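You operate a simulated robot arm through the tools that you are given. There is no shell and no other tool.

The job below is to be done with a simulated robot arm. You get a single attempt, and the scene is never put back.

JOB
Put two scoops of starch in the black tray and rake it level.
Fine: nothing is spilt; red scoop and small rake go back. Set down upright: red scoop, small rake.

It is judged by the outcome, as a careful person would: the job done as asked, and still so three seconds after it is handed in. It fails if anything else is knocked over, pushed out of place, dropped, spilled or broken.

ROBOT AND FRAMES
A 7-joint arm with a two-finger parallel gripper, fixed in place. Base frame: the origin is at the foot of the arm, x ahead of it, y to its left, z up; the work surface is at about z = 720. Units: mm, degrees, N and s.
With the tool pointing down near the work surface it reaches from about 160 to 680 mm from the base axis. Its first joint turns from -66.0 to 66.0 degrees. Payload 2.4 kg.
Tool frame: the origin (TCP) lies between the finger pads and is the grasp point; the fingertips stand 30 mm ahead of it; z points along the fingers, y is the line along which they close. Largest opening 94 mm; finger width 28, thickness 10; the body of the gripper, 50 by 96 mm, starts 55 mm behind the TCP.
Orientation is that of the tool frame in the base frame, as a unit quaternion [x, y, z, w]. With the fingers straight down and closing along the base's y, the tool's x points along the base's -x, its y along +y and its z along -z.

CONTROLS
- The arm moves only by the tool drive_tool. Its argument "rows" is a list of rows, each an object (a shift or turn left out is 0, a gripper value left out holds the last) with "translation": the shift along the base's x, y, z in units of 100 mm (1.0 is 100 mm), a list of three; "dr": the turn, a rotation vector about the base's x, y, z in units of 60 degrees (1.0 is 60 degrees), a list of three. In form: [{"translation": [dx, dy, dz], "dr": [rx, ry, rz]}, ...]. A call has 1 to 20 rows; each row is the pose to reach, as a shift and turn from the pose commanded when the call began. "fingers" is the gripper command, from -1 (shut) to 1 (fully open), values between in proportion, set as the call begins (left out, the last holds). A call with a number of a shift or a turn outside -1 to 1 is refused whole. A row lasts 0.2 s, in which the tool goes at most 50 mm and 8.6 degrees; a call with a longer step from one row to the next is refused whole, and so is a gripper value outside its range. A pose out of reach is approached as far as the arm can. The call stops where the force on the tool passes 40 N (or 10 N more than at its start, if that is more) or the arm is blocked; 0.2 s more then pass. Each finger travels about 153 mm/s and halts on what it meets, pressing with about 32 N; the grip force reading is that of the motor and also rises with nothing between the fingers. The clock runs only during rows and for 0.2 s after the last one: add rows that repeat a pose to give the fingers time. It gives the time, the measured TCP pose, the force on the tool (base axes), the opening and the grip force at its end, in the units of the frame above (readings bear some noise), with the torque about the TCP (base axes, N m) and any sound that the robot's microphone picked up.
- Cameras (640 x 400 px; columns grow to the right, rows downward): "scene" is fixed at [21.7, 463, 1440.5]; the picture's right is [-0.87, -0.48, 0.00], its down [-0.30, 0.53, -0.79] and it looks along [0.38, -0.69, -0.61] (base axes); focal length 320 px, centre (320, 200). "wrist" rides on the gripper at [76, 14, -103] in the tool frame; the picture's right is [-0.18, 0.98, 0.00], its down [-0.75, -0.14, -0.64] and it looks along [-0.63, -0.12, 0.77] (tool axes); focal length 243 px, centre (320, 200).
- grab_frame(camera): a new picture of that camera. The clock stands still meanwhile.
- probe_pixels(camera, pixels): for up to 12 pixels [column, row] of the newest picture of that camera ("zoom" is the newest enlarged one), the place [x, y, z] in the base frame of the surface seen there, good to about 2 mm. The clock stands still meanwhile.
- inspect(camera, box): a new picture of the part [left, top, right, bottom] of that camera's present view, enlarged. The clock stands still meanwhile.
- finish_job(): hands the job in; it is judged then, once.

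Leave the gripper open and the arm clear of the work at the hand-in unless told otherwise.

The tools are called after "Call:" as name(argument=value, ...) on one line, values as JSON. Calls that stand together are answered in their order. drive_tool: Moves the arm, as the interface text tells. Its arguments: {"type":"object","properties":{"rows":{"type":"array"},"fingers":{"type":"number"}},"required":["rows"]} The other tools are called the same way: grab_frame (camera) takes a picture; probe_pixels (camera, pixels) gives the place of the surface under pixels of a picture; inspect (camera, box) takes an enlarged picture of a part of a camera's view; finish_job () hands the job in.

At the start:

```text
time_s: 0.0
position: [430.2, -32.2, 1071.0]
ee_rot: [0.0, 1.0, 0.0, -0.001]
force: [0.3, 1.2, 0.0]
ft_torque: [0.02, 0.02, 0.02]
width: 94.0
finger_force: 0.0
```

scene: 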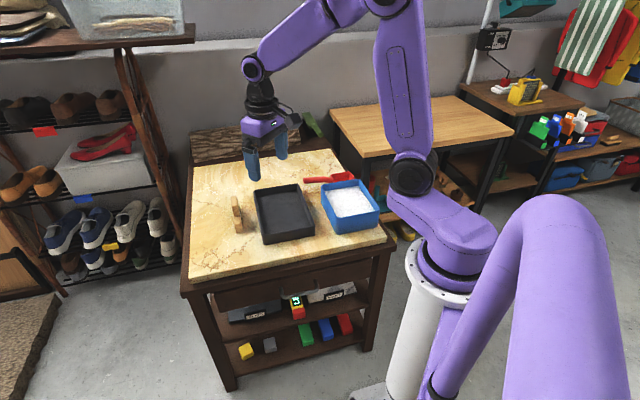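
wrist: 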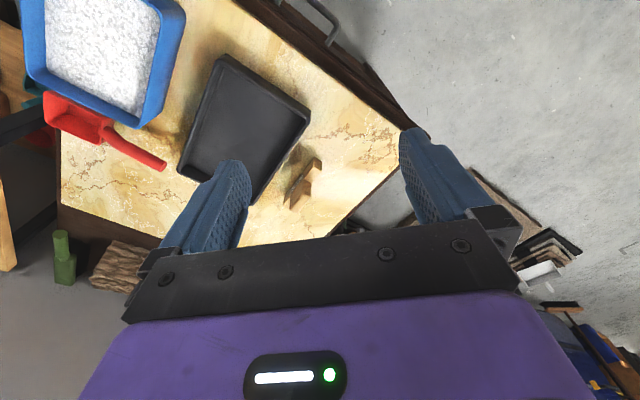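

I see a black tray in the middle of the table, a blue bin of white starch on the right, the red scoop behind it, and a small wooden rake to the left. I'll take close-up views of each before I move.

Call:
inspect(camera="scene", box=[220, 150, 400, 262])

Call:
inspect(camera="wrist", box=[0, 0, 340, 212])

```text
3.56 times, centred on (310, 206) of scene
```

zoom: 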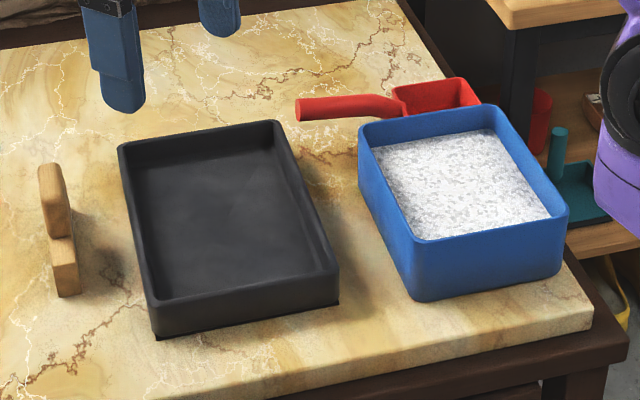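

```text
1.88 times, centred on (170, 106) of wrist
```

zoom: 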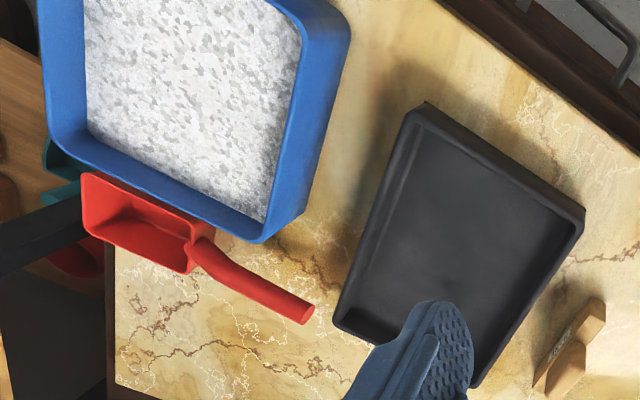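

The newest zoom is the wrist view. I'll probe the scoop (bowl corners, handle), bin rim corners, tray corners and rake in it.

Call:
probe_pixels(camera="zoom", pixels=[[84, 178], [88, 236], [184, 270], [200, 240], [150, 225], [115, 222], [212, 258], [255, 287], [303, 313], [310, 308], [190, 130], [262, 228]])

Call:
probe_pixels(camera="scene", pixels=[[254, 191], [298, 185], [314, 235], [264, 243], [285, 210], [322, 185], [355, 180], [379, 210], [336, 233], [350, 203], [234, 198], [239, 230]])

```text
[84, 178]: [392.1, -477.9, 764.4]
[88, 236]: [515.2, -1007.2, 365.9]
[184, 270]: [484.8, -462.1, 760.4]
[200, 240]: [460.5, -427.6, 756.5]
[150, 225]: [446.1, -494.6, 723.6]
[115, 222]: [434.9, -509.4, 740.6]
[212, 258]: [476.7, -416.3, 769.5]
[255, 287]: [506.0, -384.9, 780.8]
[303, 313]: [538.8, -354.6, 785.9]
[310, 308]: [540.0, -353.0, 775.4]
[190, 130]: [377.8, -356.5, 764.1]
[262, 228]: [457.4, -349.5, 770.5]
```

```text
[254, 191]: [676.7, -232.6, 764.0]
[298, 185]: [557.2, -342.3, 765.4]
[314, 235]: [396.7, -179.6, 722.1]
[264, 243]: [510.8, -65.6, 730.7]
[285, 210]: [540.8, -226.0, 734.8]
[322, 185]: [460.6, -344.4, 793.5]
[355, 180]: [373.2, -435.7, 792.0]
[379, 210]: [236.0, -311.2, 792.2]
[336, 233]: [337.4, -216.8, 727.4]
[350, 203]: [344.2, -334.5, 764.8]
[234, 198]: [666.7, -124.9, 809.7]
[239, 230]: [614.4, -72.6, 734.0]
```

Now detailed close-ups from the scene camera: the scoop first.

Call:
inspect(camera="scene", box=[296, 160, 384, 215])

```text
7.27 times, centred on (340, 188) of scene
```

zoom: 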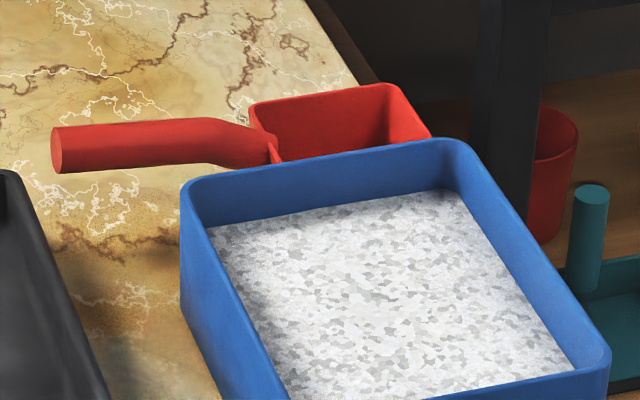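

The scoop is a square open-top bowl with a round handle that bends up and then runs level. I'll probe its handle, bowl rim, and the bin rim and starch surface.

Call:
probe_pixels(camera="zoom", pixels=[[58, 150], [70, 128], [70, 145], [120, 140], [160, 138], [200, 135], [240, 145], [255, 105], [385, 88], [425, 133], [276, 158], [330, 130]])

Call:
probe_pixels(camera="zoom", pixels=[[188, 184], [462, 142], [606, 352], [230, 235], [440, 195], [560, 360], [400, 300], [290, 380], [200, 280], [70, 200], [240, 320], [450, 160]])

```text
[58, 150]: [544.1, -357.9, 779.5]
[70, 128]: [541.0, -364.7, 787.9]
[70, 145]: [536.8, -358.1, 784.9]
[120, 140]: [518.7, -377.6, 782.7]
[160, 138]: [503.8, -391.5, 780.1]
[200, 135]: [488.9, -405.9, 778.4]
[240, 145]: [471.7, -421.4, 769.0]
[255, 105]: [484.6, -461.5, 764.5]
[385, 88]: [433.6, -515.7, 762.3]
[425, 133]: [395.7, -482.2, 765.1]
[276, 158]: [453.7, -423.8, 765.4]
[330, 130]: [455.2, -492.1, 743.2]
```

```text
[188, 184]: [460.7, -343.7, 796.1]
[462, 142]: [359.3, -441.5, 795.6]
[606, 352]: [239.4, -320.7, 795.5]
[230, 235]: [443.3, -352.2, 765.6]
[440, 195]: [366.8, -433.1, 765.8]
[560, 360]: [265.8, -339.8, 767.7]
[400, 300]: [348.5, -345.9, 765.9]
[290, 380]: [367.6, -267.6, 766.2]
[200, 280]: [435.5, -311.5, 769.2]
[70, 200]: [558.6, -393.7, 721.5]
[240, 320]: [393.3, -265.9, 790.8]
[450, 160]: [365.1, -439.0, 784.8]
```

Now the rake and the tray.

Call:
inspect(camera="scene", box=[216, 184, 264, 244])

Call:
inspect(camera="wrist", box=[270, 140, 350, 220])

```text
6.67 times, centred on (240, 214) of scene
```

zoom: 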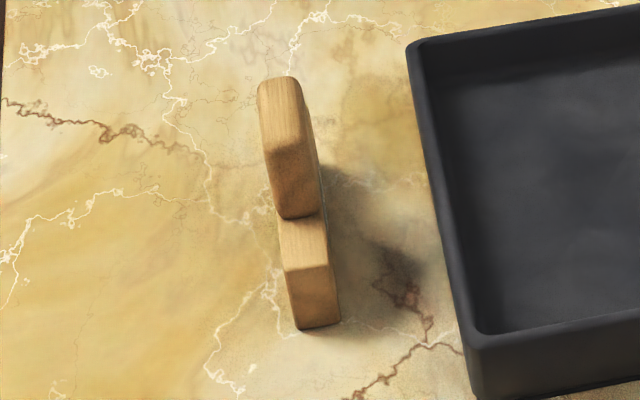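

```text
5.00 times, centred on (310, 180) of wrist
```

zoom: 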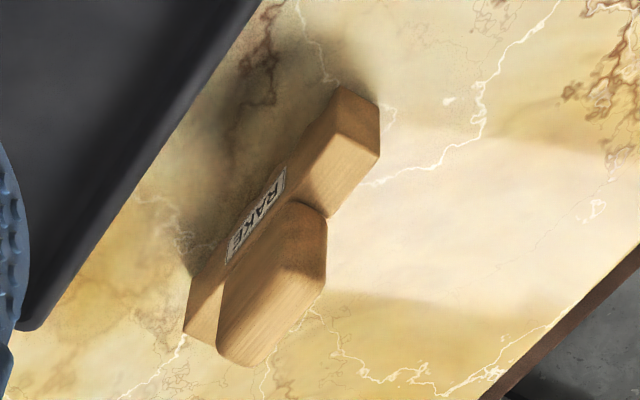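

The rake is a low bar labelled RAKE with an upright block handle on it. I'll probe its shape in this wrist zoom.

Call:
probe_pixels(camera="zoom", pixels=[[342, 90], [377, 105], [377, 155], [335, 215], [300, 205], [323, 225], [322, 280], [220, 345], [250, 362], [188, 332], [190, 285], [260, 215]])

Call:
inspect(camera="scene", box=[216, 184, 264, 244])

```text
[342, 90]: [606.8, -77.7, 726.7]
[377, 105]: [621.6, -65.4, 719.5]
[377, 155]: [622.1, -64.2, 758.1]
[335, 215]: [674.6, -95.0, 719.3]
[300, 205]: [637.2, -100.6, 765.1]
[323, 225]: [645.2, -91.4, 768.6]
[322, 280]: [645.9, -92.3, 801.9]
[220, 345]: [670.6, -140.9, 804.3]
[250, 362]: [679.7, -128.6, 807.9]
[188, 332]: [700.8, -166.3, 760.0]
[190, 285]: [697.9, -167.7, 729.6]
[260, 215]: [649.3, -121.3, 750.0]
```

```text
6.67 times, centred on (240, 214) of scene
```

zoom: 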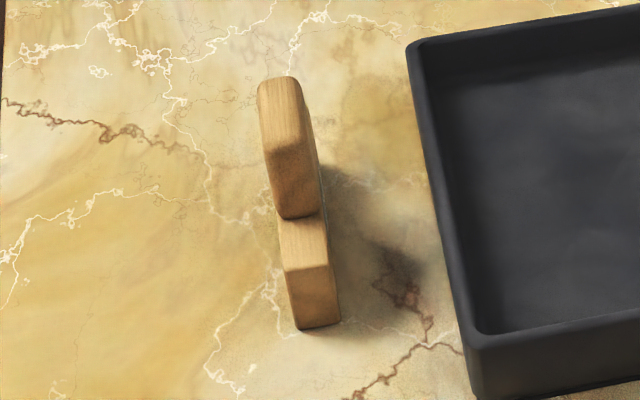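

I've got the layout:
- **Scoop:** the handle runs along about (0.72, 0.69), near z 780.
- **Bin:** the rim is at z 796 and the starch at 766, with the long side radial.
- **Rake:** the bar is about 128 mm long and 40 mm tall, with a block handle up to z 808.

I'll move towards the scoop from above in stages, turning +44° about z so the fingers close across the handle.

Call:
drive_tool(rows=[{"translation": [0.1, -0.2, 0], "dr": [0, 0, 0.122]}, {"translation": [0.2, -0.4, 0], "dr": [0, 0, 0.244]}, {"translation": [0.3, -0.6, 0], "dr": [0, 0, 0.366]}, {"translation": [0.35, -0.8, 0], "dr": [0, 0, 0.488]}, {"translation": [0.4, -0.95, 0], "dr": [0, 0, 0.61]}, {"translation": [0.4, -1.0, 0], "dr": [0, 0, 0.733]}], fingers=1)

```text
time_s: 1.4
position: [470.6, -132.5, 1072.3]
ee_rot: [-0.376, 0.926, 0.0, 0.0]
force: [0.2, -0.1, -0.2]
ft_torque: [-0.01, -0.01, -0.05]
width: 94.0
finger_force: 0.0
```

The tool has turned as intended. I'll continue along −y towards the scoop and down a little.

Call:
drive_tool(rows=[{"translation": [0.05, -0.25, -0.1]}, {"translation": [0.1, -0.5, -0.25]}, {"translation": [0.15, -0.75, -0.4]}, {"translation": [0.2, -1.0, -0.5]}])

Call:
drive_tool(rows=[{"translation": [0.05, -0.25, -0.1]}, {"translation": [0.1, -0.5, -0.25]}, {"translation": [0.15, -0.75, -0.4]}, {"translation": [0.2, -1.0, -0.5]}])

Call:
grab_frame(camera="wrist")

Call:
grab_frame(camera="scene")

```text
time_s: 2.4
position: [491.3, -232.7, 1021.2]
ee_rot: [-0.374, 0.927, -0.001, 0.0]
force: [-0.3, -0.6, 0.5]
ft_torque: [0.02, -0.01, -0.01]
width: 94.1
finger_force: 0.1
```

```text
time_s: 3.4
position: [511.9, -331.3, 971.0]
ee_rot: [-0.376, 0.927, 0.0, 0.0]
force: [-0.2, 0.1, 0.1]
ft_torque: [-0.03, -0.01, -0.04]
width: 93.9
finger_force: 0.0
```

```text
taken
```

wrist: 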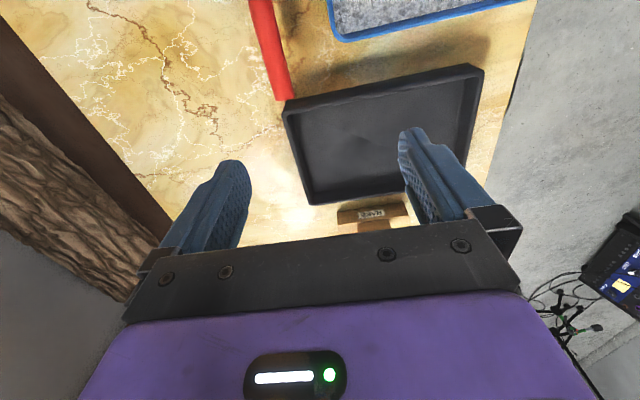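

```text
taken
```

scene: 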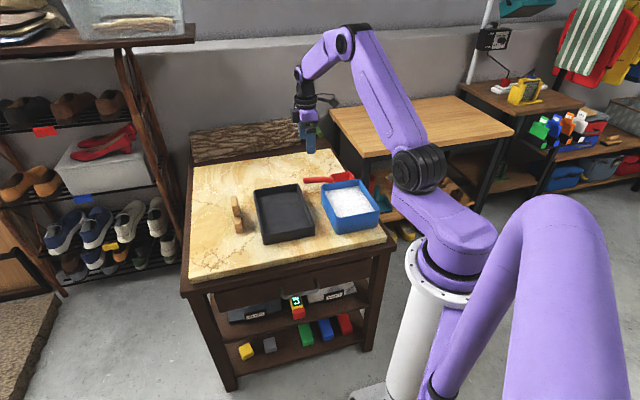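

The scoop handle is at wrist pixels (250–290, 0–100). I'll zoom there to find its axis accurately.

Call:
inspect(camera="wrist", box=[200, 0, 360, 100])

```text
4.00 times, centred on (280, 50) of wrist
```

zoom: 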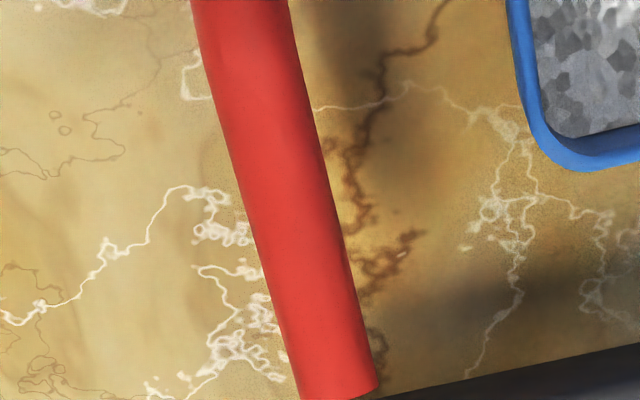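

Probing across and along the handle in this zoom.

Call:
probe_pixels(camera="zoom", pixels=[[206, 40], [250, 40], [294, 40], [230, 120], [270, 120], [311, 120], [251, 200], [292, 200], [333, 200], [278, 300], [318, 300], [356, 300]])

```text
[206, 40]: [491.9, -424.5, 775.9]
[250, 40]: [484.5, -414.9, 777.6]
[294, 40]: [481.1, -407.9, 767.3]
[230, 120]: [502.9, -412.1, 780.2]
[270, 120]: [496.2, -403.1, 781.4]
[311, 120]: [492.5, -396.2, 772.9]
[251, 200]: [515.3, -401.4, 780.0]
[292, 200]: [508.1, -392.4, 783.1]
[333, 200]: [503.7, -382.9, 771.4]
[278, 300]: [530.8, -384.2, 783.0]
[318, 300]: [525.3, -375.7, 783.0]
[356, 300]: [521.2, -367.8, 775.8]
```

The handle axis passes through about (509.5, −392, 772), is about 20 mm thick and points at 43.3°. A corner of the bin is only 68 mm to the side, so I'll narrow the opening to about 50 mm. Then I'll go directly above the handle and look again.

Call:
drive_tool(rows=[{"translation": [-0.01, -0.2, -0.2]}, {"translation": [-0.02, -0.4, -0.45]}, {"translation": [-0.024, -0.607, -0.7]}, {"translation": [-0.024, -0.607, -0.9]}, {"translation": [-0.024, -0.607, -1.0]}], fingers=0.06)

Call:
grab_frame(camera="wrist")

```text
time_s: 4.6
position: [509.1, -394.1, 870.2]
ee_rot: [-0.374, 0.927, 0.0, 0.0]
force: [-0.1, -0.4, 1.3]
ft_torque: [0.01, 0.0, 0.01]
width: 49.7
finger_force: 0.1
```

```text
taken
```

wrist: 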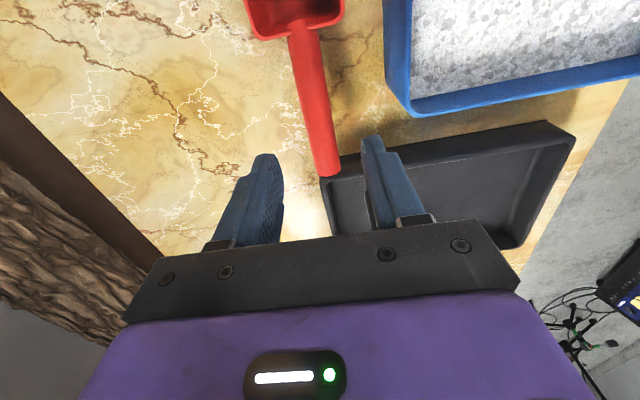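

The handle sits between the fingers in line. I'll go straight down to TCP z of about 780, leaving the tips 30 mm above the table.

Call:
drive_tool(rows=[{"translation": [0, 0.01, -0.25]}, {"translation": [0, 0.01, -0.5]}, {"translation": [0, 0.01, -0.7]}, {"translation": [0, 0.01, -0.83]}, {"translation": [0, 0.01, -0.9]}, {"translation": [0, 0.01, -0.9]}])

Call:
grab_frame(camera="wrist")

Call:
inspect(camera="scene", box=[280, 150, 376, 210])

```text
time_s: 6.0
position: [507.9, -392.3, 782.0]
ee_rot: [-0.375, 0.927, -0.001, 0.0]
force: [-0.3, -0.1, 0.6]
ft_torque: [0.01, 0.0, -0.02]
width: 49.9
finger_force: 0.0
```

```text
taken
```

wrist: 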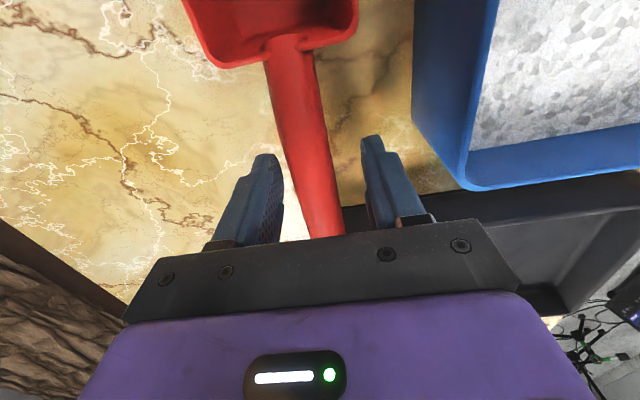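

```text
6.67 times, centred on (328, 180) of scene
```

zoom: 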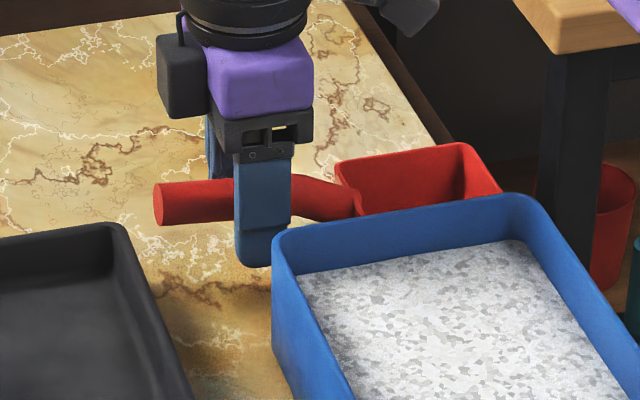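

The handle lies between the fingers with clearance on both sides. Closing the gripper.

Call:
drive_tool(rows=[{"translation": [0, 0, 0]}, {"translation": [0, 0, 0]}, {"translation": [0, 0, 0]}], fingers=-1)

Call:
grab_frame(camera="wrist")

```text
time_s: 6.8
position: [509.4, -390.6, 781.1]
ee_rot: [-0.375, 0.927, 0.0, 0.0]
force: [0.0, -1.2, 2.5]
ft_torque: [-0.08, 0.03, 0.04]
width: 23.0
finger_force: 32.2
```

```text
taken
```

wrist: 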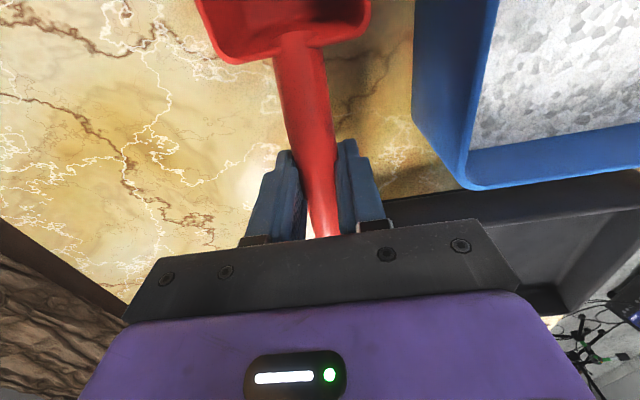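

The grip is firm at 23 mm wide. I'm recording the pick pose as (507.8, −391.9, 781), yaw 44°, for the return. Lifting straight up.

Call:
drive_tool(rows=[{"translation": [0, 0, 0.1]}, {"translation": [0, 0, 0.3]}, {"translation": [0, 0, 0.6]}, {"translation": [0, 0, 0.9]}, {"translation": [0, 0, 1.0]}])

Call:
grab_frame(camera="wrist")

Call:
inspect(camera="scene", box=[280, 130, 376, 190])

```text
time_s: 8.0
position: [508.6, -392.0, 880.6]
ee_rot: [-0.374, 0.927, -0.001, 0.0]
force: [-0.5, -0.8, -0.7]
ft_torque: [0.05, -0.07, 0.0]
width: 22.7
finger_force: 31.8
```

```text
taken
```

wrist: 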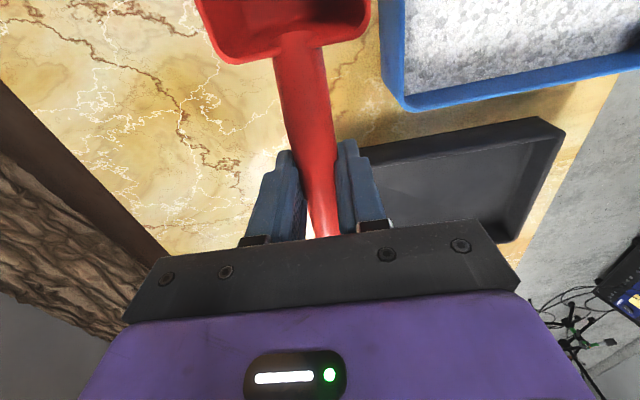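

```text
6.67 times, centred on (328, 160) of scene
```

zoom: 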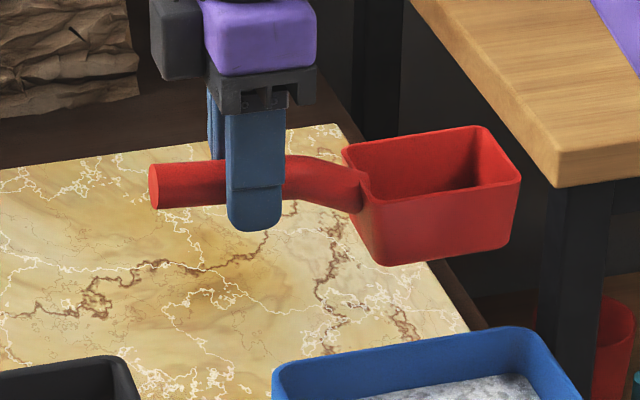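

The scoop came up level and is held firmly. I'll probe the bowl in this zoom to get its exact geometry relative to the grip.

Call:
probe_pixels(camera="zoom", pixels=[[344, 150], [484, 127], [519, 182], [375, 205], [382, 262], [508, 245], [440, 160], [420, 175], [440, 230], [155, 188], [330, 170], [460, 185]])

```text
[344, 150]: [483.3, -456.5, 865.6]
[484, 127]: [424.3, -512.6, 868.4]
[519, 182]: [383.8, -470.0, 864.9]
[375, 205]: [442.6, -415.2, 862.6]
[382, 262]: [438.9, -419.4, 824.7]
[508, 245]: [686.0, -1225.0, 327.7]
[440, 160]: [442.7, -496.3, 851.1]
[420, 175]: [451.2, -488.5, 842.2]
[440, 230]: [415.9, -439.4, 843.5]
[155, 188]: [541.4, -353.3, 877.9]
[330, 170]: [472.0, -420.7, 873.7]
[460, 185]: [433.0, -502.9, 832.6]
```

The bowl is about 82 × 58 mm at the rim and 44 mm deep. Its centre is 103 mm from the grip, with the rim 16 mm and the bottom 61 mm below TCP height. Next I'll measure the bin and tray interiors accurately.

Call:
inspect(camera="scene", box=[310, 172, 390, 242])

```text
5.71 times, centred on (350, 207) of scene
```

zoom: 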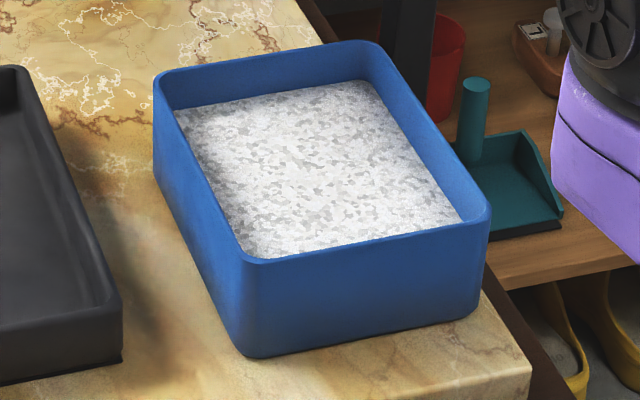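

Probing the bin's rim at the middles of its sides and corners, and the starch edges.

Call:
probe_pixels(camera="zoom", pixels=[[158, 80], [260, 58], [372, 44], [435, 125], [488, 212], [370, 240], [250, 260], [200, 165], [178, 112], [365, 82], [462, 222], [250, 254]])

Call:
probe_pixels(camera="zoom", pixels=[[300, 150], [220, 120], [340, 100], [260, 220], [420, 200], [350, 220], [22, 70], [115, 300], [60, 170], [10, 200], [10, 330], [350, 150]])

```text
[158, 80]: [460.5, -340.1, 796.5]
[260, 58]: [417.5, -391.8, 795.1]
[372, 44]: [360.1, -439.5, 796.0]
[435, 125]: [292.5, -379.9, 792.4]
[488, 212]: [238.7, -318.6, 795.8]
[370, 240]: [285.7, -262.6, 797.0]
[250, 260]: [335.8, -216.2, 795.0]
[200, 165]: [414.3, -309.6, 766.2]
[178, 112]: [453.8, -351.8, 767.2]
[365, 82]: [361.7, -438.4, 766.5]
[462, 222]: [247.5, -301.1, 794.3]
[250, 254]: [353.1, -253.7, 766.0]
```

```text
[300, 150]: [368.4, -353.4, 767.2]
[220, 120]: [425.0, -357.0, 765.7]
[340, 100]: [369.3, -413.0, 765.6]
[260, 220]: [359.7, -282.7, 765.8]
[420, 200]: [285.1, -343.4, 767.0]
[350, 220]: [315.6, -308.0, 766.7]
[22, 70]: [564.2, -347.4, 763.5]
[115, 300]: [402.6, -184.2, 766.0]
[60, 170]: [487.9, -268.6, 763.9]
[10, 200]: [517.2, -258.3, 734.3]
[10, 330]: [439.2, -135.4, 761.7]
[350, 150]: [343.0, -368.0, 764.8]
```

The bin interior, in rotated axes a = (0.707, −0.707) outward and b = (0.707, 0.707), runs from about a 393 to 567 and b −57 to 83, with the starch at z 766. The bin's long side points at the robot. I'll raise the scoop, turn it by −89° so the handle points outward, and move it over the bin.

Call:
drive_tool(rows=[{"translation": [0, 0, 0.3]}, {"translation": [-0.05, 0, 0.6], "dr": [0, 0, -0.13]}, {"translation": [-0.1, 0, 0.8], "dr": [0, 0, -0.26]}, {"translation": [-0.2, 0, 0.8], "dr": [0, 0, -0.39]}, {"translation": [-0.3, 0, 0.8], "dr": [0, 0, -0.52]}, {"translation": [-0.4, 0, 0.8], "dr": [0, 0, -0.65]}, {"translation": [-0.5, 0, 0.8], "dr": [0, 0, -0.78]}, {"translation": [-0.6, 0, 0.8], "dr": [0, 0, -0.9]}])

Call:
drive_tool(rows=[{"translation": [-0.15, 0.07, 0], "dr": [0, 0, -0.12]}, {"translation": [-0.3, 0.15, 0], "dr": [0, 0, -0.24]}, {"translation": [-0.45, 0.23, 0], "dr": [0, 0, -0.36]}, {"translation": [-0.6, 0.3, 0], "dr": [0, 0, -0.48]}, {"translation": [-0.745, 0.37, 0], "dr": [0, 0, -0.583]}])

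Call:
grab_frame(camera="scene")

Call:
grab_frame(camera="wrist")

```text
time_s: 9.8
position: [449.7, -391.1, 961.2]
ee_rot: [0.088, 0.996, 0.0, 0.0]
force: [0.7, 0.6, -1.3]
ft_torque: [-0.01, -0.08, -0.04]
width: 23.0
finger_force: 31.3
```

```text
time_s: 11.0
position: [375.8, -354.6, 960.9]
ee_rot: [0.383, 0.924, 0.0, 0.0]
force: [0.1, 0.4, -0.5]
ft_torque: [-0.04, -0.09, 0.0]
width: 22.8
finger_force: 31.5
```

```text
taken
```

scene: 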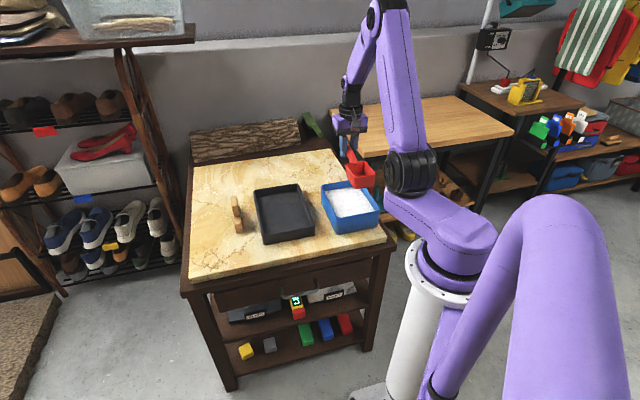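

```text
taken
```

wrist: 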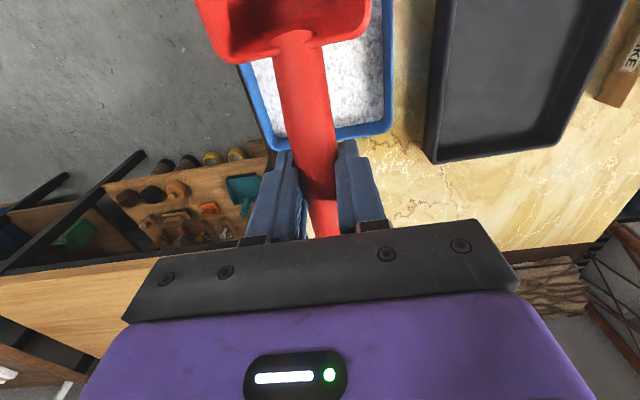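

The scoop is over the bin with the handle pointing outward. Next I'll pitch it nose-down, which points the fingers outward, in steps at a safe height, and check that the arm can do it.

Call:
drive_tool(rows=[{"translation": [0, 0, 0.1], "dr": [-0.095, -0.095, 0]}, {"translation": [0, 0, 0.2], "dr": [-0.19, -0.19, 0]}, {"translation": [0, 0, 0.25], "dr": [-0.285, -0.285, 0]}, {"translation": [0, 0, 0.25], "dr": [-0.38, -0.38, 0]}, {"translation": [0, 0, 0.25], "dr": [-0.475, -0.475, 0]}])

Call:
drive_tool(rows=[{"translation": [0, 0, 0], "dr": [-0.095, -0.095, 0]}, {"translation": [0, 0, 0], "dr": [-0.19, -0.19, 0]}, {"translation": [0, 0, 0], "dr": [-0.285, -0.285, 0]}, {"translation": [0, 0, 0], "dr": [-0.38, -0.38, 0]}, {"translation": [0, 0, 0], "dr": [-0.409, -0.409, 0]}])

Call:
grab_frame(camera="scene")

Call:
grab_frame(camera="wrist")

```text
time_s: 12.2
position: [373.2, -355.5, 986.0]
ee_rot: [0.361, 0.866, -0.133, 0.319]
force: [-0.4, 0.6, -0.7]
ft_torque: [-0.02, 0.01, 0.03]
width: 22.6
finger_force: 31.8
```

```text
time_s: 13.4
position: [374.4, -354.2, 987.0]
ee_rot: [0.304, 0.732, -0.234, 0.563]
force: [0.6, -0.8, -0.6]
ft_torque: [0.01, 0.0, -0.02]
width: 22.8
finger_force: 32.3
```

```text
taken
```

scene: 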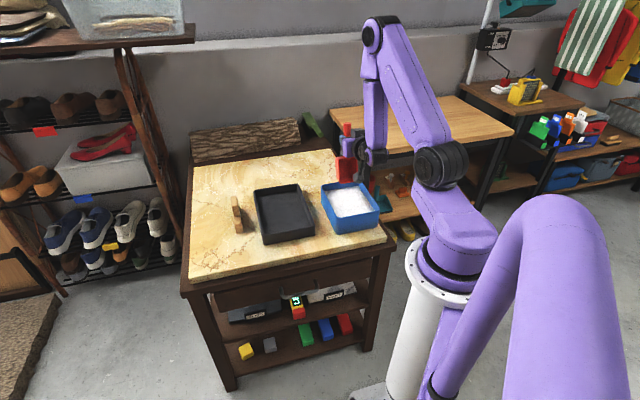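

```text
taken
```

wrist: 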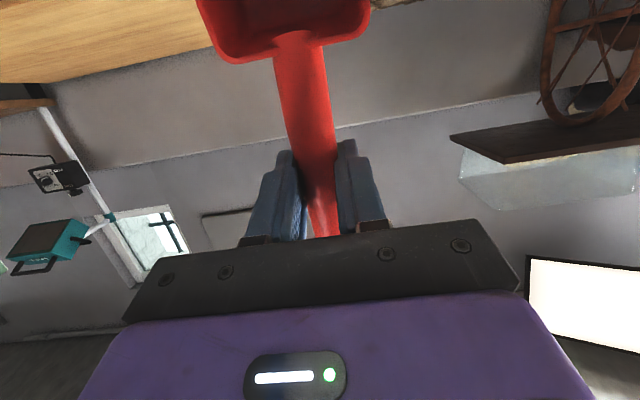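

The arm reaches θ = 75°. I'll zoom in on the wrist and scoop to check clearances before lowering.

Call:
inspect(camera="scene", box=[304, 104, 416, 244])

```text
2.86 times, centred on (360, 174) of scene
```

zoom: 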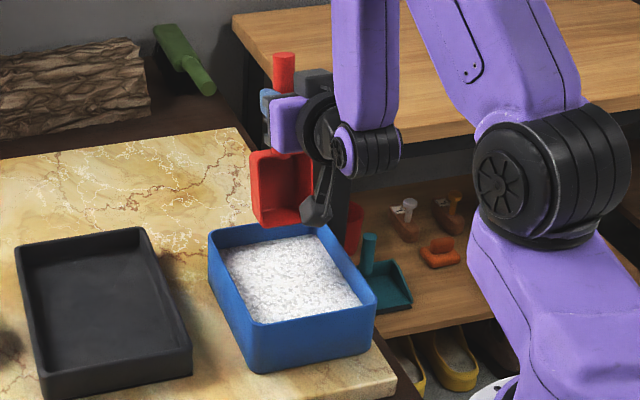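

There's a dark camera stalk hanging beside the bowl. I'll probe its lowest point and the bowl's lowest edge.

Call:
probe_pixels(camera="zoom", pixels=[[316, 221], [305, 215], [326, 205], [262, 222], [298, 222], [255, 155], [308, 158], [284, 56], [365, 180], [272, 112], [345, 130], [325, 180]])

```text
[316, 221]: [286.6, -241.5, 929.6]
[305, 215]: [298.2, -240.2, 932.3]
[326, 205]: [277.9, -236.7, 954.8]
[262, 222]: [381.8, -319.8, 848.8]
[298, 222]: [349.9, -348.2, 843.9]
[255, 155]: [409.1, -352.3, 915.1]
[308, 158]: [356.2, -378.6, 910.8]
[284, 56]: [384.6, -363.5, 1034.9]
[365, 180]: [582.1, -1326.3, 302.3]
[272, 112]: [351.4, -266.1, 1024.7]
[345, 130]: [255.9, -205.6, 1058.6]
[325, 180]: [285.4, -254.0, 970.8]
```

The camera stalk bottom is 58 mm below the TCP, so it will clear the bin rim. The bowl lip is at z 844, matching my model. Lowering to just above the starch, then slowly into it.

Call:
drive_tool(rows=[{"translation": [0, 0, -0.2]}, {"translation": [0, 0, -0.4]}, {"translation": [0, 0, -0.55]}, {"translation": [0, 0, -0.64]}])

Call:
drive_tool(rows=[{"translation": [0, 0, -0.05]}, {"translation": [0, 0, -0.1]}, {"translation": [0, 0, -0.15]}, {"translation": [0, 0, -0.2]}, {"translation": [0, 0, -0.25]}, {"translation": [0, 0, -0.3]}, {"translation": [0, 0, -0.36]}])

Call:
inspect(camera="scene", box=[304, 134, 400, 244])

```text
time_s: 14.4
position: [375.1, -355.3, 922.1]
ee_rot: [0.303, 0.733, -0.233, 0.562]
force: [0.2, 0.1, -0.5]
ft_torque: [0.03, -0.03, 0.0]
width: 22.7
finger_force: 33.0
```

```text
time_s: 16.0
position: [374.5, -354.5, 886.9]
ee_rot: [0.304, 0.733, -0.233, 0.562]
force: [0.7, -0.5, -0.4]
ft_torque: [-0.01, 0.02, 0.0]
width: 22.8
finger_force: 31.9
```

```text
3.64 times, centred on (352, 189) of scene
```

zoom: 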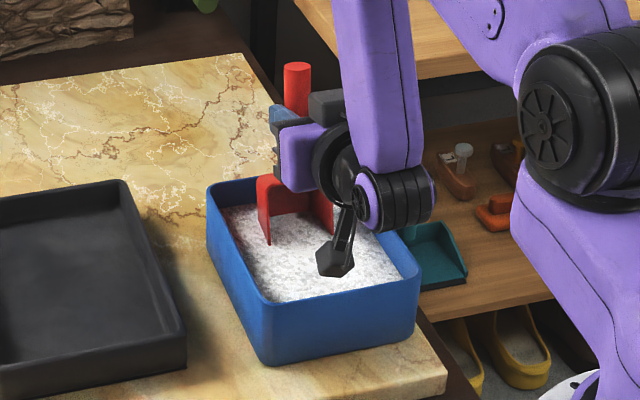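

No resistance was felt. The bowl is in the starch with its opening facing the robot. I'll sweep the bowl towards the robot through the starch while curling it back towards level.

Call:
drive_tool(rows=[{"translation": [-0.092, 0.092, -0.01]}, {"translation": [-0.184, 0.184, -0.02]}, {"translation": [-0.269, 0.269, -0.02]}, {"translation": [-0.244, 0.244, -0.01], "dr": [0.0589, 0.0589, 0]}, {"translation": [-0.216, 0.216, 0.003], "dr": [0.1179, 0.1179, 0]}, {"translation": [-0.17, 0.17, -0.008], "dr": [0.1768, 0.1768, 0]}, {"translation": [-0.124, 0.124, -0.019], "dr": [0.2357, 0.2357, 0]}, {"translation": [-0.078, 0.078, -0.049], "dr": [0.2946, 0.2946, 0]}, {"translation": [-0.032, 0.032, -0.079], "dr": [0.3536, 0.3536, 0]}, {"translation": [0.011, -0.011, -0.13], "dr": [0.4125, 0.4125, 0]}, {"translation": [0.054, -0.054, -0.182], "dr": [0.4714, 0.4714, 0]}])

Call:
inspect(camera="scene", box=[304, 134, 400, 244])

Call:
grab_frame(camera="wrist")

```text
time_s: 18.4
position: [380.2, -359.4, 868.9]
ee_rot: [0.365, 0.882, -0.115, 0.277]
force: [1.2, 0.9, -1.3]
ft_torque: [-0.07, -0.04, 0.0]
width: 23.1
finger_force: 32.1
```

```text
3.64 times, centred on (352, 189) of scene
```

zoom: 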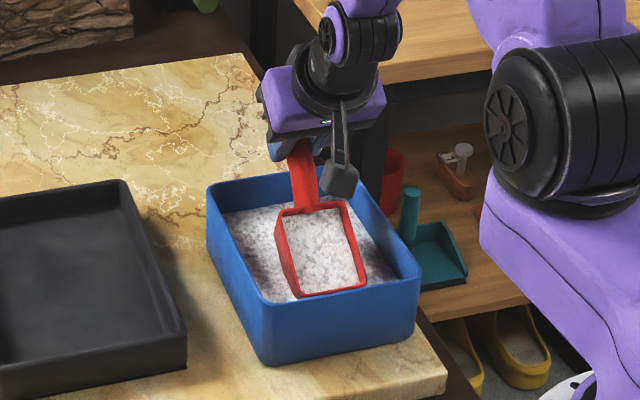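

```text
taken
```

wrist: 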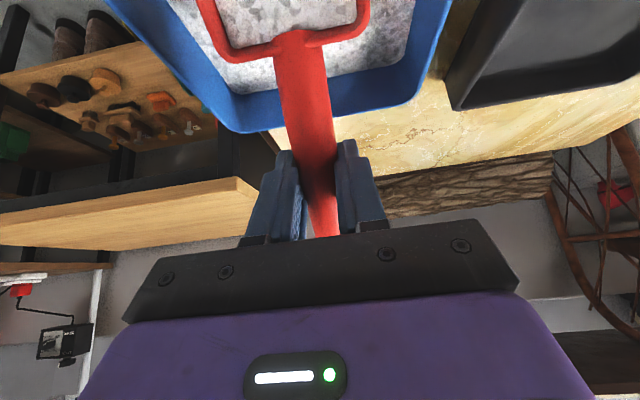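

The bowl looks full and the downward force has grown by about 0.7 N. I'll level it while lifting gently, staying inside the bin's outline so anything that slides off falls back in.

Call:
drive_tool(rows=[{"translation": [0.046, -0.046, -0.05], "dr": [0.0589, 0.0589, 0]}, {"translation": [0.092, -0.092, -0.1], "dr": [0.1179, 0.1179, 0]}, {"translation": [0.141, -0.141, -0.14], "dr": [0.1945, 0.1945, 0]}, {"translation": [0.19, -0.19, -0.14], "dr": [0.271, 0.271, 0]}, {"translation": [0.212, -0.212, -0.12], "dr": [0.342, 0.342, 0]}, {"translation": [0.2355, -0.2355, -0.08], "dr": [0.4125, 0.4125, 0]}, {"translation": [0.2355, -0.2355, -0.08], "dr": [0.4125, 0.4125, 0]}])

Call:
inspect(camera="scene", box=[304, 134, 400, 244])

Call:
grab_frame(camera="wrist")

```text
time_s: 20.0
position: [402.9, -384.2, 859.9]
ee_rot: [0.383, 0.924, 0.0, 0.001]
force: [0.5, -0.1, -2.2]
ft_torque: [-0.12, -0.1, -0.01]
width: 22.9
finger_force: 32.1
```

```text
3.64 times, centred on (352, 189) of scene
```

zoom: 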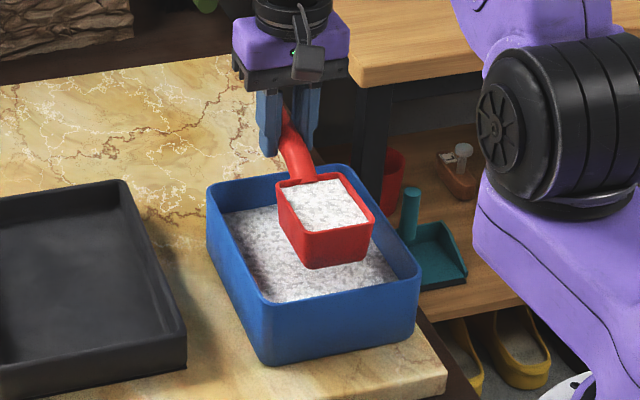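

```text
taken
```

wrist: 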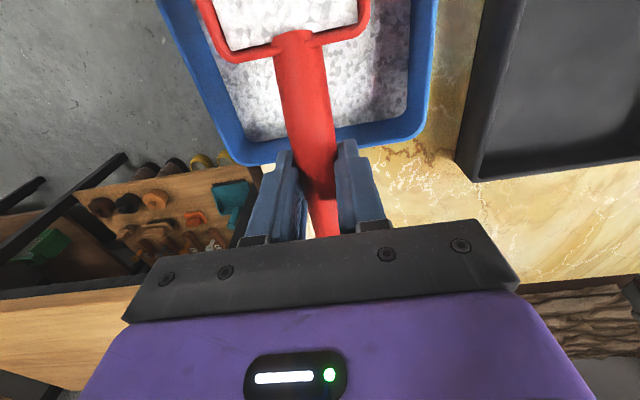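

The scoop is level and full. I'll zoom in to check whether it is heaped or could shed grains when moved.

Call:
inspect(camera="scene", box=[336, 170, 372, 206])

```text
11.11 times, centred on (354, 188) of scene
```

zoom: 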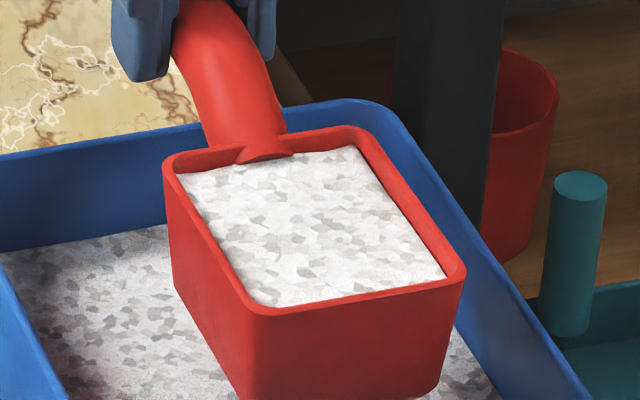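

The starch sits flat, a little below the rim, so it should carry safely. The tray interior is about a 413–637, b 160–308, with the rim at z 765. I'll lift the scoop level and carry it slowly to the tray centreline (b ≈ 234), keeping the bowl well above the rims.

Call:
drive_tool(rows=[{"translation": [0, 0, 0.08]}, {"translation": [0, 0, 0.22]}, {"translation": [0, 0, 0.4]}, {"translation": [0, 0, 0.56]}, {"translation": [0.05, 0.03, 0.66]}, {"translation": [0.15, 0.087, 0.7]}, {"translation": [0.3, 0.174, 0.7]}, {"translation": [0.46, 0.267, 0.7]}, {"translation": [0.62, 0.36, 0.7]}, {"translation": [0.76, 0.44, 0.7]}, {"translation": [0.88, 0.51, 0.7]}, {"translation": [0.96, 0.56, 0.7]}, {"translation": [0.98, 0.57, 0.7]}])

Call:
drive_tool(rows=[{"translation": [0.06, 0.035, 0]}, {"translation": [0.18, 0.105, 0]}, {"translation": [0.34, 0.2, 0]}, {"translation": [0.52, 0.304, 0]}, {"translation": [0.7, 0.41, 0]}, {"translation": [0.84, 0.49, 0]}, {"translation": [0.94, 0.55, 0]}, {"translation": [0.994, 0.582, 0]}])

Call:
grab_frame(camera="scene")

Call:
inspect(camera="scene", box=[236, 130, 396, 250])

```text
time_s: 22.8
position: [500.1, -327.3, 931.7]
ee_rot: [0.383, 0.924, 0.0, 0.0]
force: [0.4, 0.3, -2.7]
ft_torque: [-0.1, -0.1, 0.04]
width: 22.5
finger_force: 32.5
```

```text
time_s: 24.6
position: [600.5, -267.5, 930.3]
ee_rot: [0.382, 0.924, 0.0, -0.001]
force: [-0.9, -0.1, -0.7]
ft_torque: [-0.1, -0.12, 0.04]
width: 22.9
finger_force: 32.1
```

```text
taken
```

scene: 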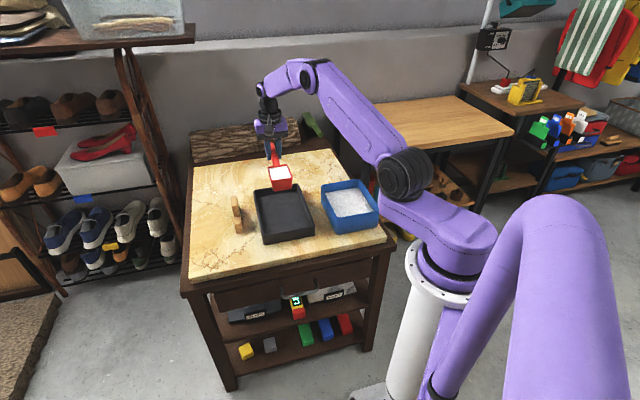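

```text
3.33 times, centred on (316, 190) of scene
```

zoom: 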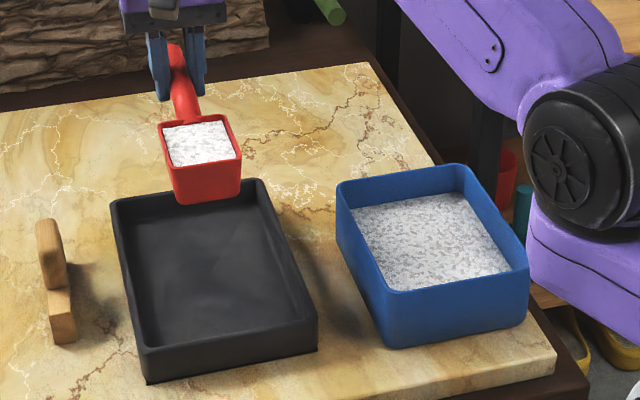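

Nothing has spilt. The bowl hangs over the far half of the tray. I'll measure the tray's floor and rim accurately now.

Call:
probe_pixels(camera="zoom", pixels=[[150, 340], [300, 310], [210, 270], [130, 220], [140, 250], [280, 260], [225, 330], [230, 345], [118, 202], [258, 185], [314, 320], [145, 355]])

Call:
probe_pixels(camera="zoom", pixels=[[152, 322], [160, 335], [290, 300], [285, 312], [255, 210], [240, 215], [140, 212], [126, 240], [132, 290], [290, 255], [200, 230], [163, 125]])

```text
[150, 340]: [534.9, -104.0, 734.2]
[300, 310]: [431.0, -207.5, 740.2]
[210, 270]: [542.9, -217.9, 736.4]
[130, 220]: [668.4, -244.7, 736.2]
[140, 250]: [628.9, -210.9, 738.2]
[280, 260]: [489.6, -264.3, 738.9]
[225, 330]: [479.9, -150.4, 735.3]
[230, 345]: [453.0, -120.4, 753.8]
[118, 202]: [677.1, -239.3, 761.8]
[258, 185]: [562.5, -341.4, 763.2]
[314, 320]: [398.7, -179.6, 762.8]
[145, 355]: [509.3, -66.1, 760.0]
```

```text
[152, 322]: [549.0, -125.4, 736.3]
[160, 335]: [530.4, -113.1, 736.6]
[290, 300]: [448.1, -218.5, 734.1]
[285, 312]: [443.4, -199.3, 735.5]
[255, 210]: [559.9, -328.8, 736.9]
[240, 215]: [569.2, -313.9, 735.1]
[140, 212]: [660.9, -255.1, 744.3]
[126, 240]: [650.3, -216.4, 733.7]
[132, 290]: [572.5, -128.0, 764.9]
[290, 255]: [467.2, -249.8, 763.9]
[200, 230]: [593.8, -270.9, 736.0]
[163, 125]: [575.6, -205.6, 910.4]
```

The tray floor is at z 735 and the rim at 763, centred at about (537, −207). I'll lower the level scoop so the bowl is just above the tray rim, then start tipping slowly to 40° with the lip kept inside the tray.

Call:
drive_tool(rows=[{"translation": [0, 0, -0.1]}, {"translation": [0, 0, -0.28]}, {"translation": [0, 0, -0.48]}, {"translation": [0, 0, -0.66]}, {"translation": [0, 0, -0.78]}, {"translation": [0, 0, -0.848]}])

Call:
drive_tool(rows=[{"translation": [-0.006, 0.006, 0.064], "dr": [-0.0471, -0.0471, 0]}, {"translation": [-0.011, 0.011, 0.128], "dr": [-0.0943, -0.0943, 0]}, {"translation": [-0.02, 0.02, 0.19], "dr": [-0.1414, -0.1414, 0]}, {"translation": [-0.028, 0.028, 0.251], "dr": [-0.1886, -0.1886, 0]}, {"translation": [-0.039, 0.039, 0.307], "dr": [-0.2357, -0.2357, 0]}, {"translation": [-0.05, 0.05, 0.362], "dr": [-0.2828, -0.2828, 0]}, {"translation": [-0.069, 0.069, 0.42], "dr": [-0.33, -0.33, 0]}, {"translation": [-0.088, 0.088, 0.479], "dr": [-0.3771, -0.3771, 0]}, {"translation": [-0.107, 0.107, 0.539], "dr": [-0.4243, -0.4243, 0]}, {"translation": [-0.127, 0.127, 0.599], "dr": [-0.4714, -0.4714, 0]}])

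Call:
inspect(camera="scene", box=[236, 130, 396, 250])

```text
time_s: 26.0
position: [602.0, -267.9, 845.2]
ee_rot: [0.382, 0.924, -0.001, 0.001]
force: [0.1, -0.2, -0.5]
ft_torque: [-0.11, -0.09, 0.02]
width: 22.8
finger_force: 31.8
```

```text
time_s: 28.2
position: [587.7, -255.4, 905.0]
ee_rot: [0.359, 0.868, -0.13, 0.316]
force: [0.2, 0.6, -1.9]
ft_torque: [-0.01, -0.06, 0.0]
width: 22.8
finger_force: 32.2
```

```text
3.33 times, centred on (316, 190) of scene
```

zoom: 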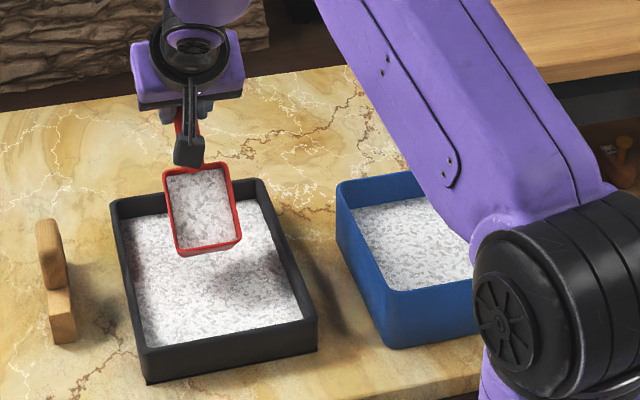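

Starch is flowing into the tray and spreading, with nothing outside it. About half is still in the bowl. I'll continue tipping to 88°.

Call:
drive_tool(rows=[{"translation": [-0.027, 0.027, 0.064], "dr": [-0.0471, -0.0471, 0]}, {"translation": [-0.054, 0.054, 0.128], "dr": [-0.0943, -0.0943, 0]}, {"translation": [-0.086, 0.086, 0.181], "dr": [-0.1414, -0.1414, 0]}, {"translation": [-0.119, 0.119, 0.234], "dr": [-0.1886, -0.1886, 0]}, {"translation": [-0.156, 0.156, 0.275], "dr": [-0.2357, -0.2357, 0]}, {"translation": [-0.193, 0.193, 0.316], "dr": [-0.2828, -0.2828, 0]}, {"translation": [-0.233, 0.233, 0.343], "dr": [-0.33, -0.33, 0]}, {"translation": [-0.274, 0.274, 0.369], "dr": [-0.3771, -0.3771, 0]}, {"translation": [-0.316, 0.316, 0.383], "dr": [-0.4243, -0.4243, 0]}, {"translation": [-0.359, 0.359, 0.397], "dr": [-0.4714, -0.4714, 0]}, {"translation": [-0.402, 0.402, 0.397], "dr": [-0.5186, -0.5186, 0]}, {"translation": [-0.445, 0.445, 0.396], "dr": [-0.5657, -0.5657, 0]}])

Call:
inspect(camera="scene", box=[236, 130, 396, 250])

```text
time_s: 30.8
position: [555.2, -209.7, 947.3]
ee_rot: [0.273, 0.666, -0.272, 0.638]
force: [-0.1, -0.1, -0.4]
ft_torque: [0.03, 0.05, -0.04]
width: 22.8
finger_force: 31.9
out of reach, approached as far as the arm can: row 3, 4, 11, 12
```

```text
3.33 times, centred on (316, 190) of scene
```

zoom: 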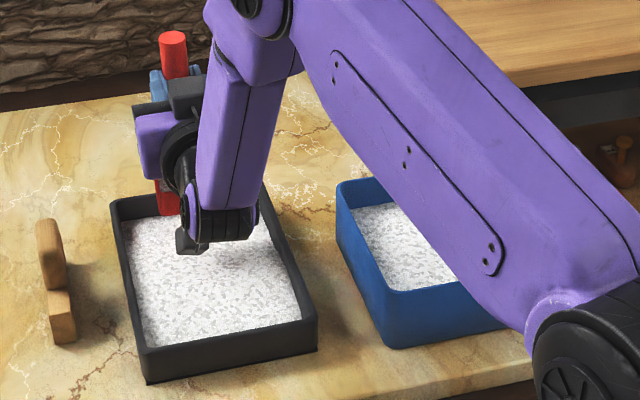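

Some rows were at the edge of the arm's reach, though the tool got close to the commanded pose. The weight now reads about as it did with the scoop empty. I'll look at the bowl closely to see what's left.

Call:
inspect(camera="scene", box=[262, 168, 302, 208])

Call:
grab_frame(camera="wrist")

```text
10.00 times, centred on (282, 188) of scene
```

zoom: 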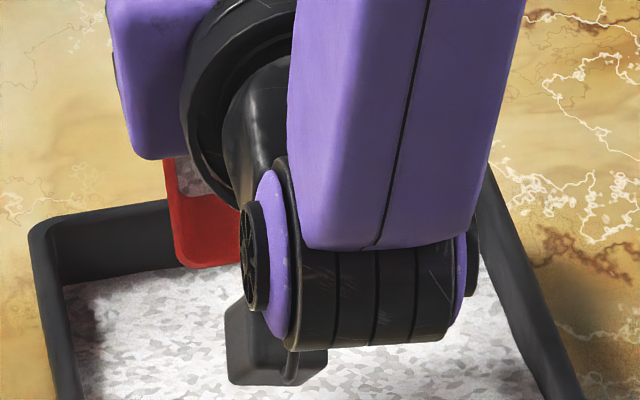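

```text
taken
```

wrist: 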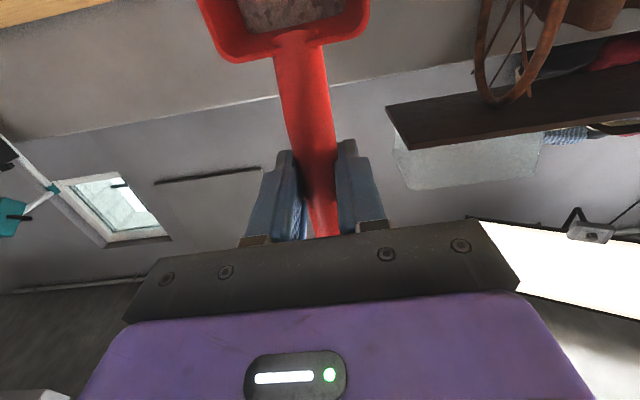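

The wrist view shows some starch still in the bowl, at the top of the picture near (290, 10). I'll hold for a second to let it run out, then check.

Call:
drive_tool(rows=[{"translation": [0, 0, 0]}, {"translation": [0, 0, 0]}, {"translation": [0, 0, 0]}, {"translation": [0, 0, 0]}, {"translation": [0, 0, 0]}])

Call:
inspect(camera="wrist", box=[190, 0, 380, 70])

```text
time_s: 32.0
position: [556.0, -209.9, 947.8]
ee_rot: [0.274, 0.666, -0.273, 0.638]
force: [0.1, -0.5, -0.8]
ft_torque: [0.01, 0.05, 0.0]
width: 22.6
finger_force: 31.9
```

```text
3.37 times, centred on (285, 35) of wrist
```

zoom: 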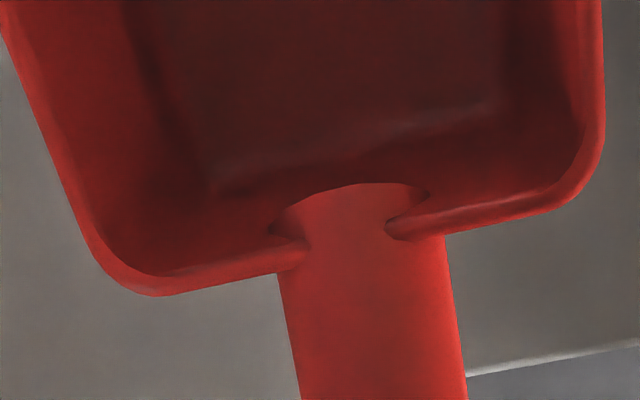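

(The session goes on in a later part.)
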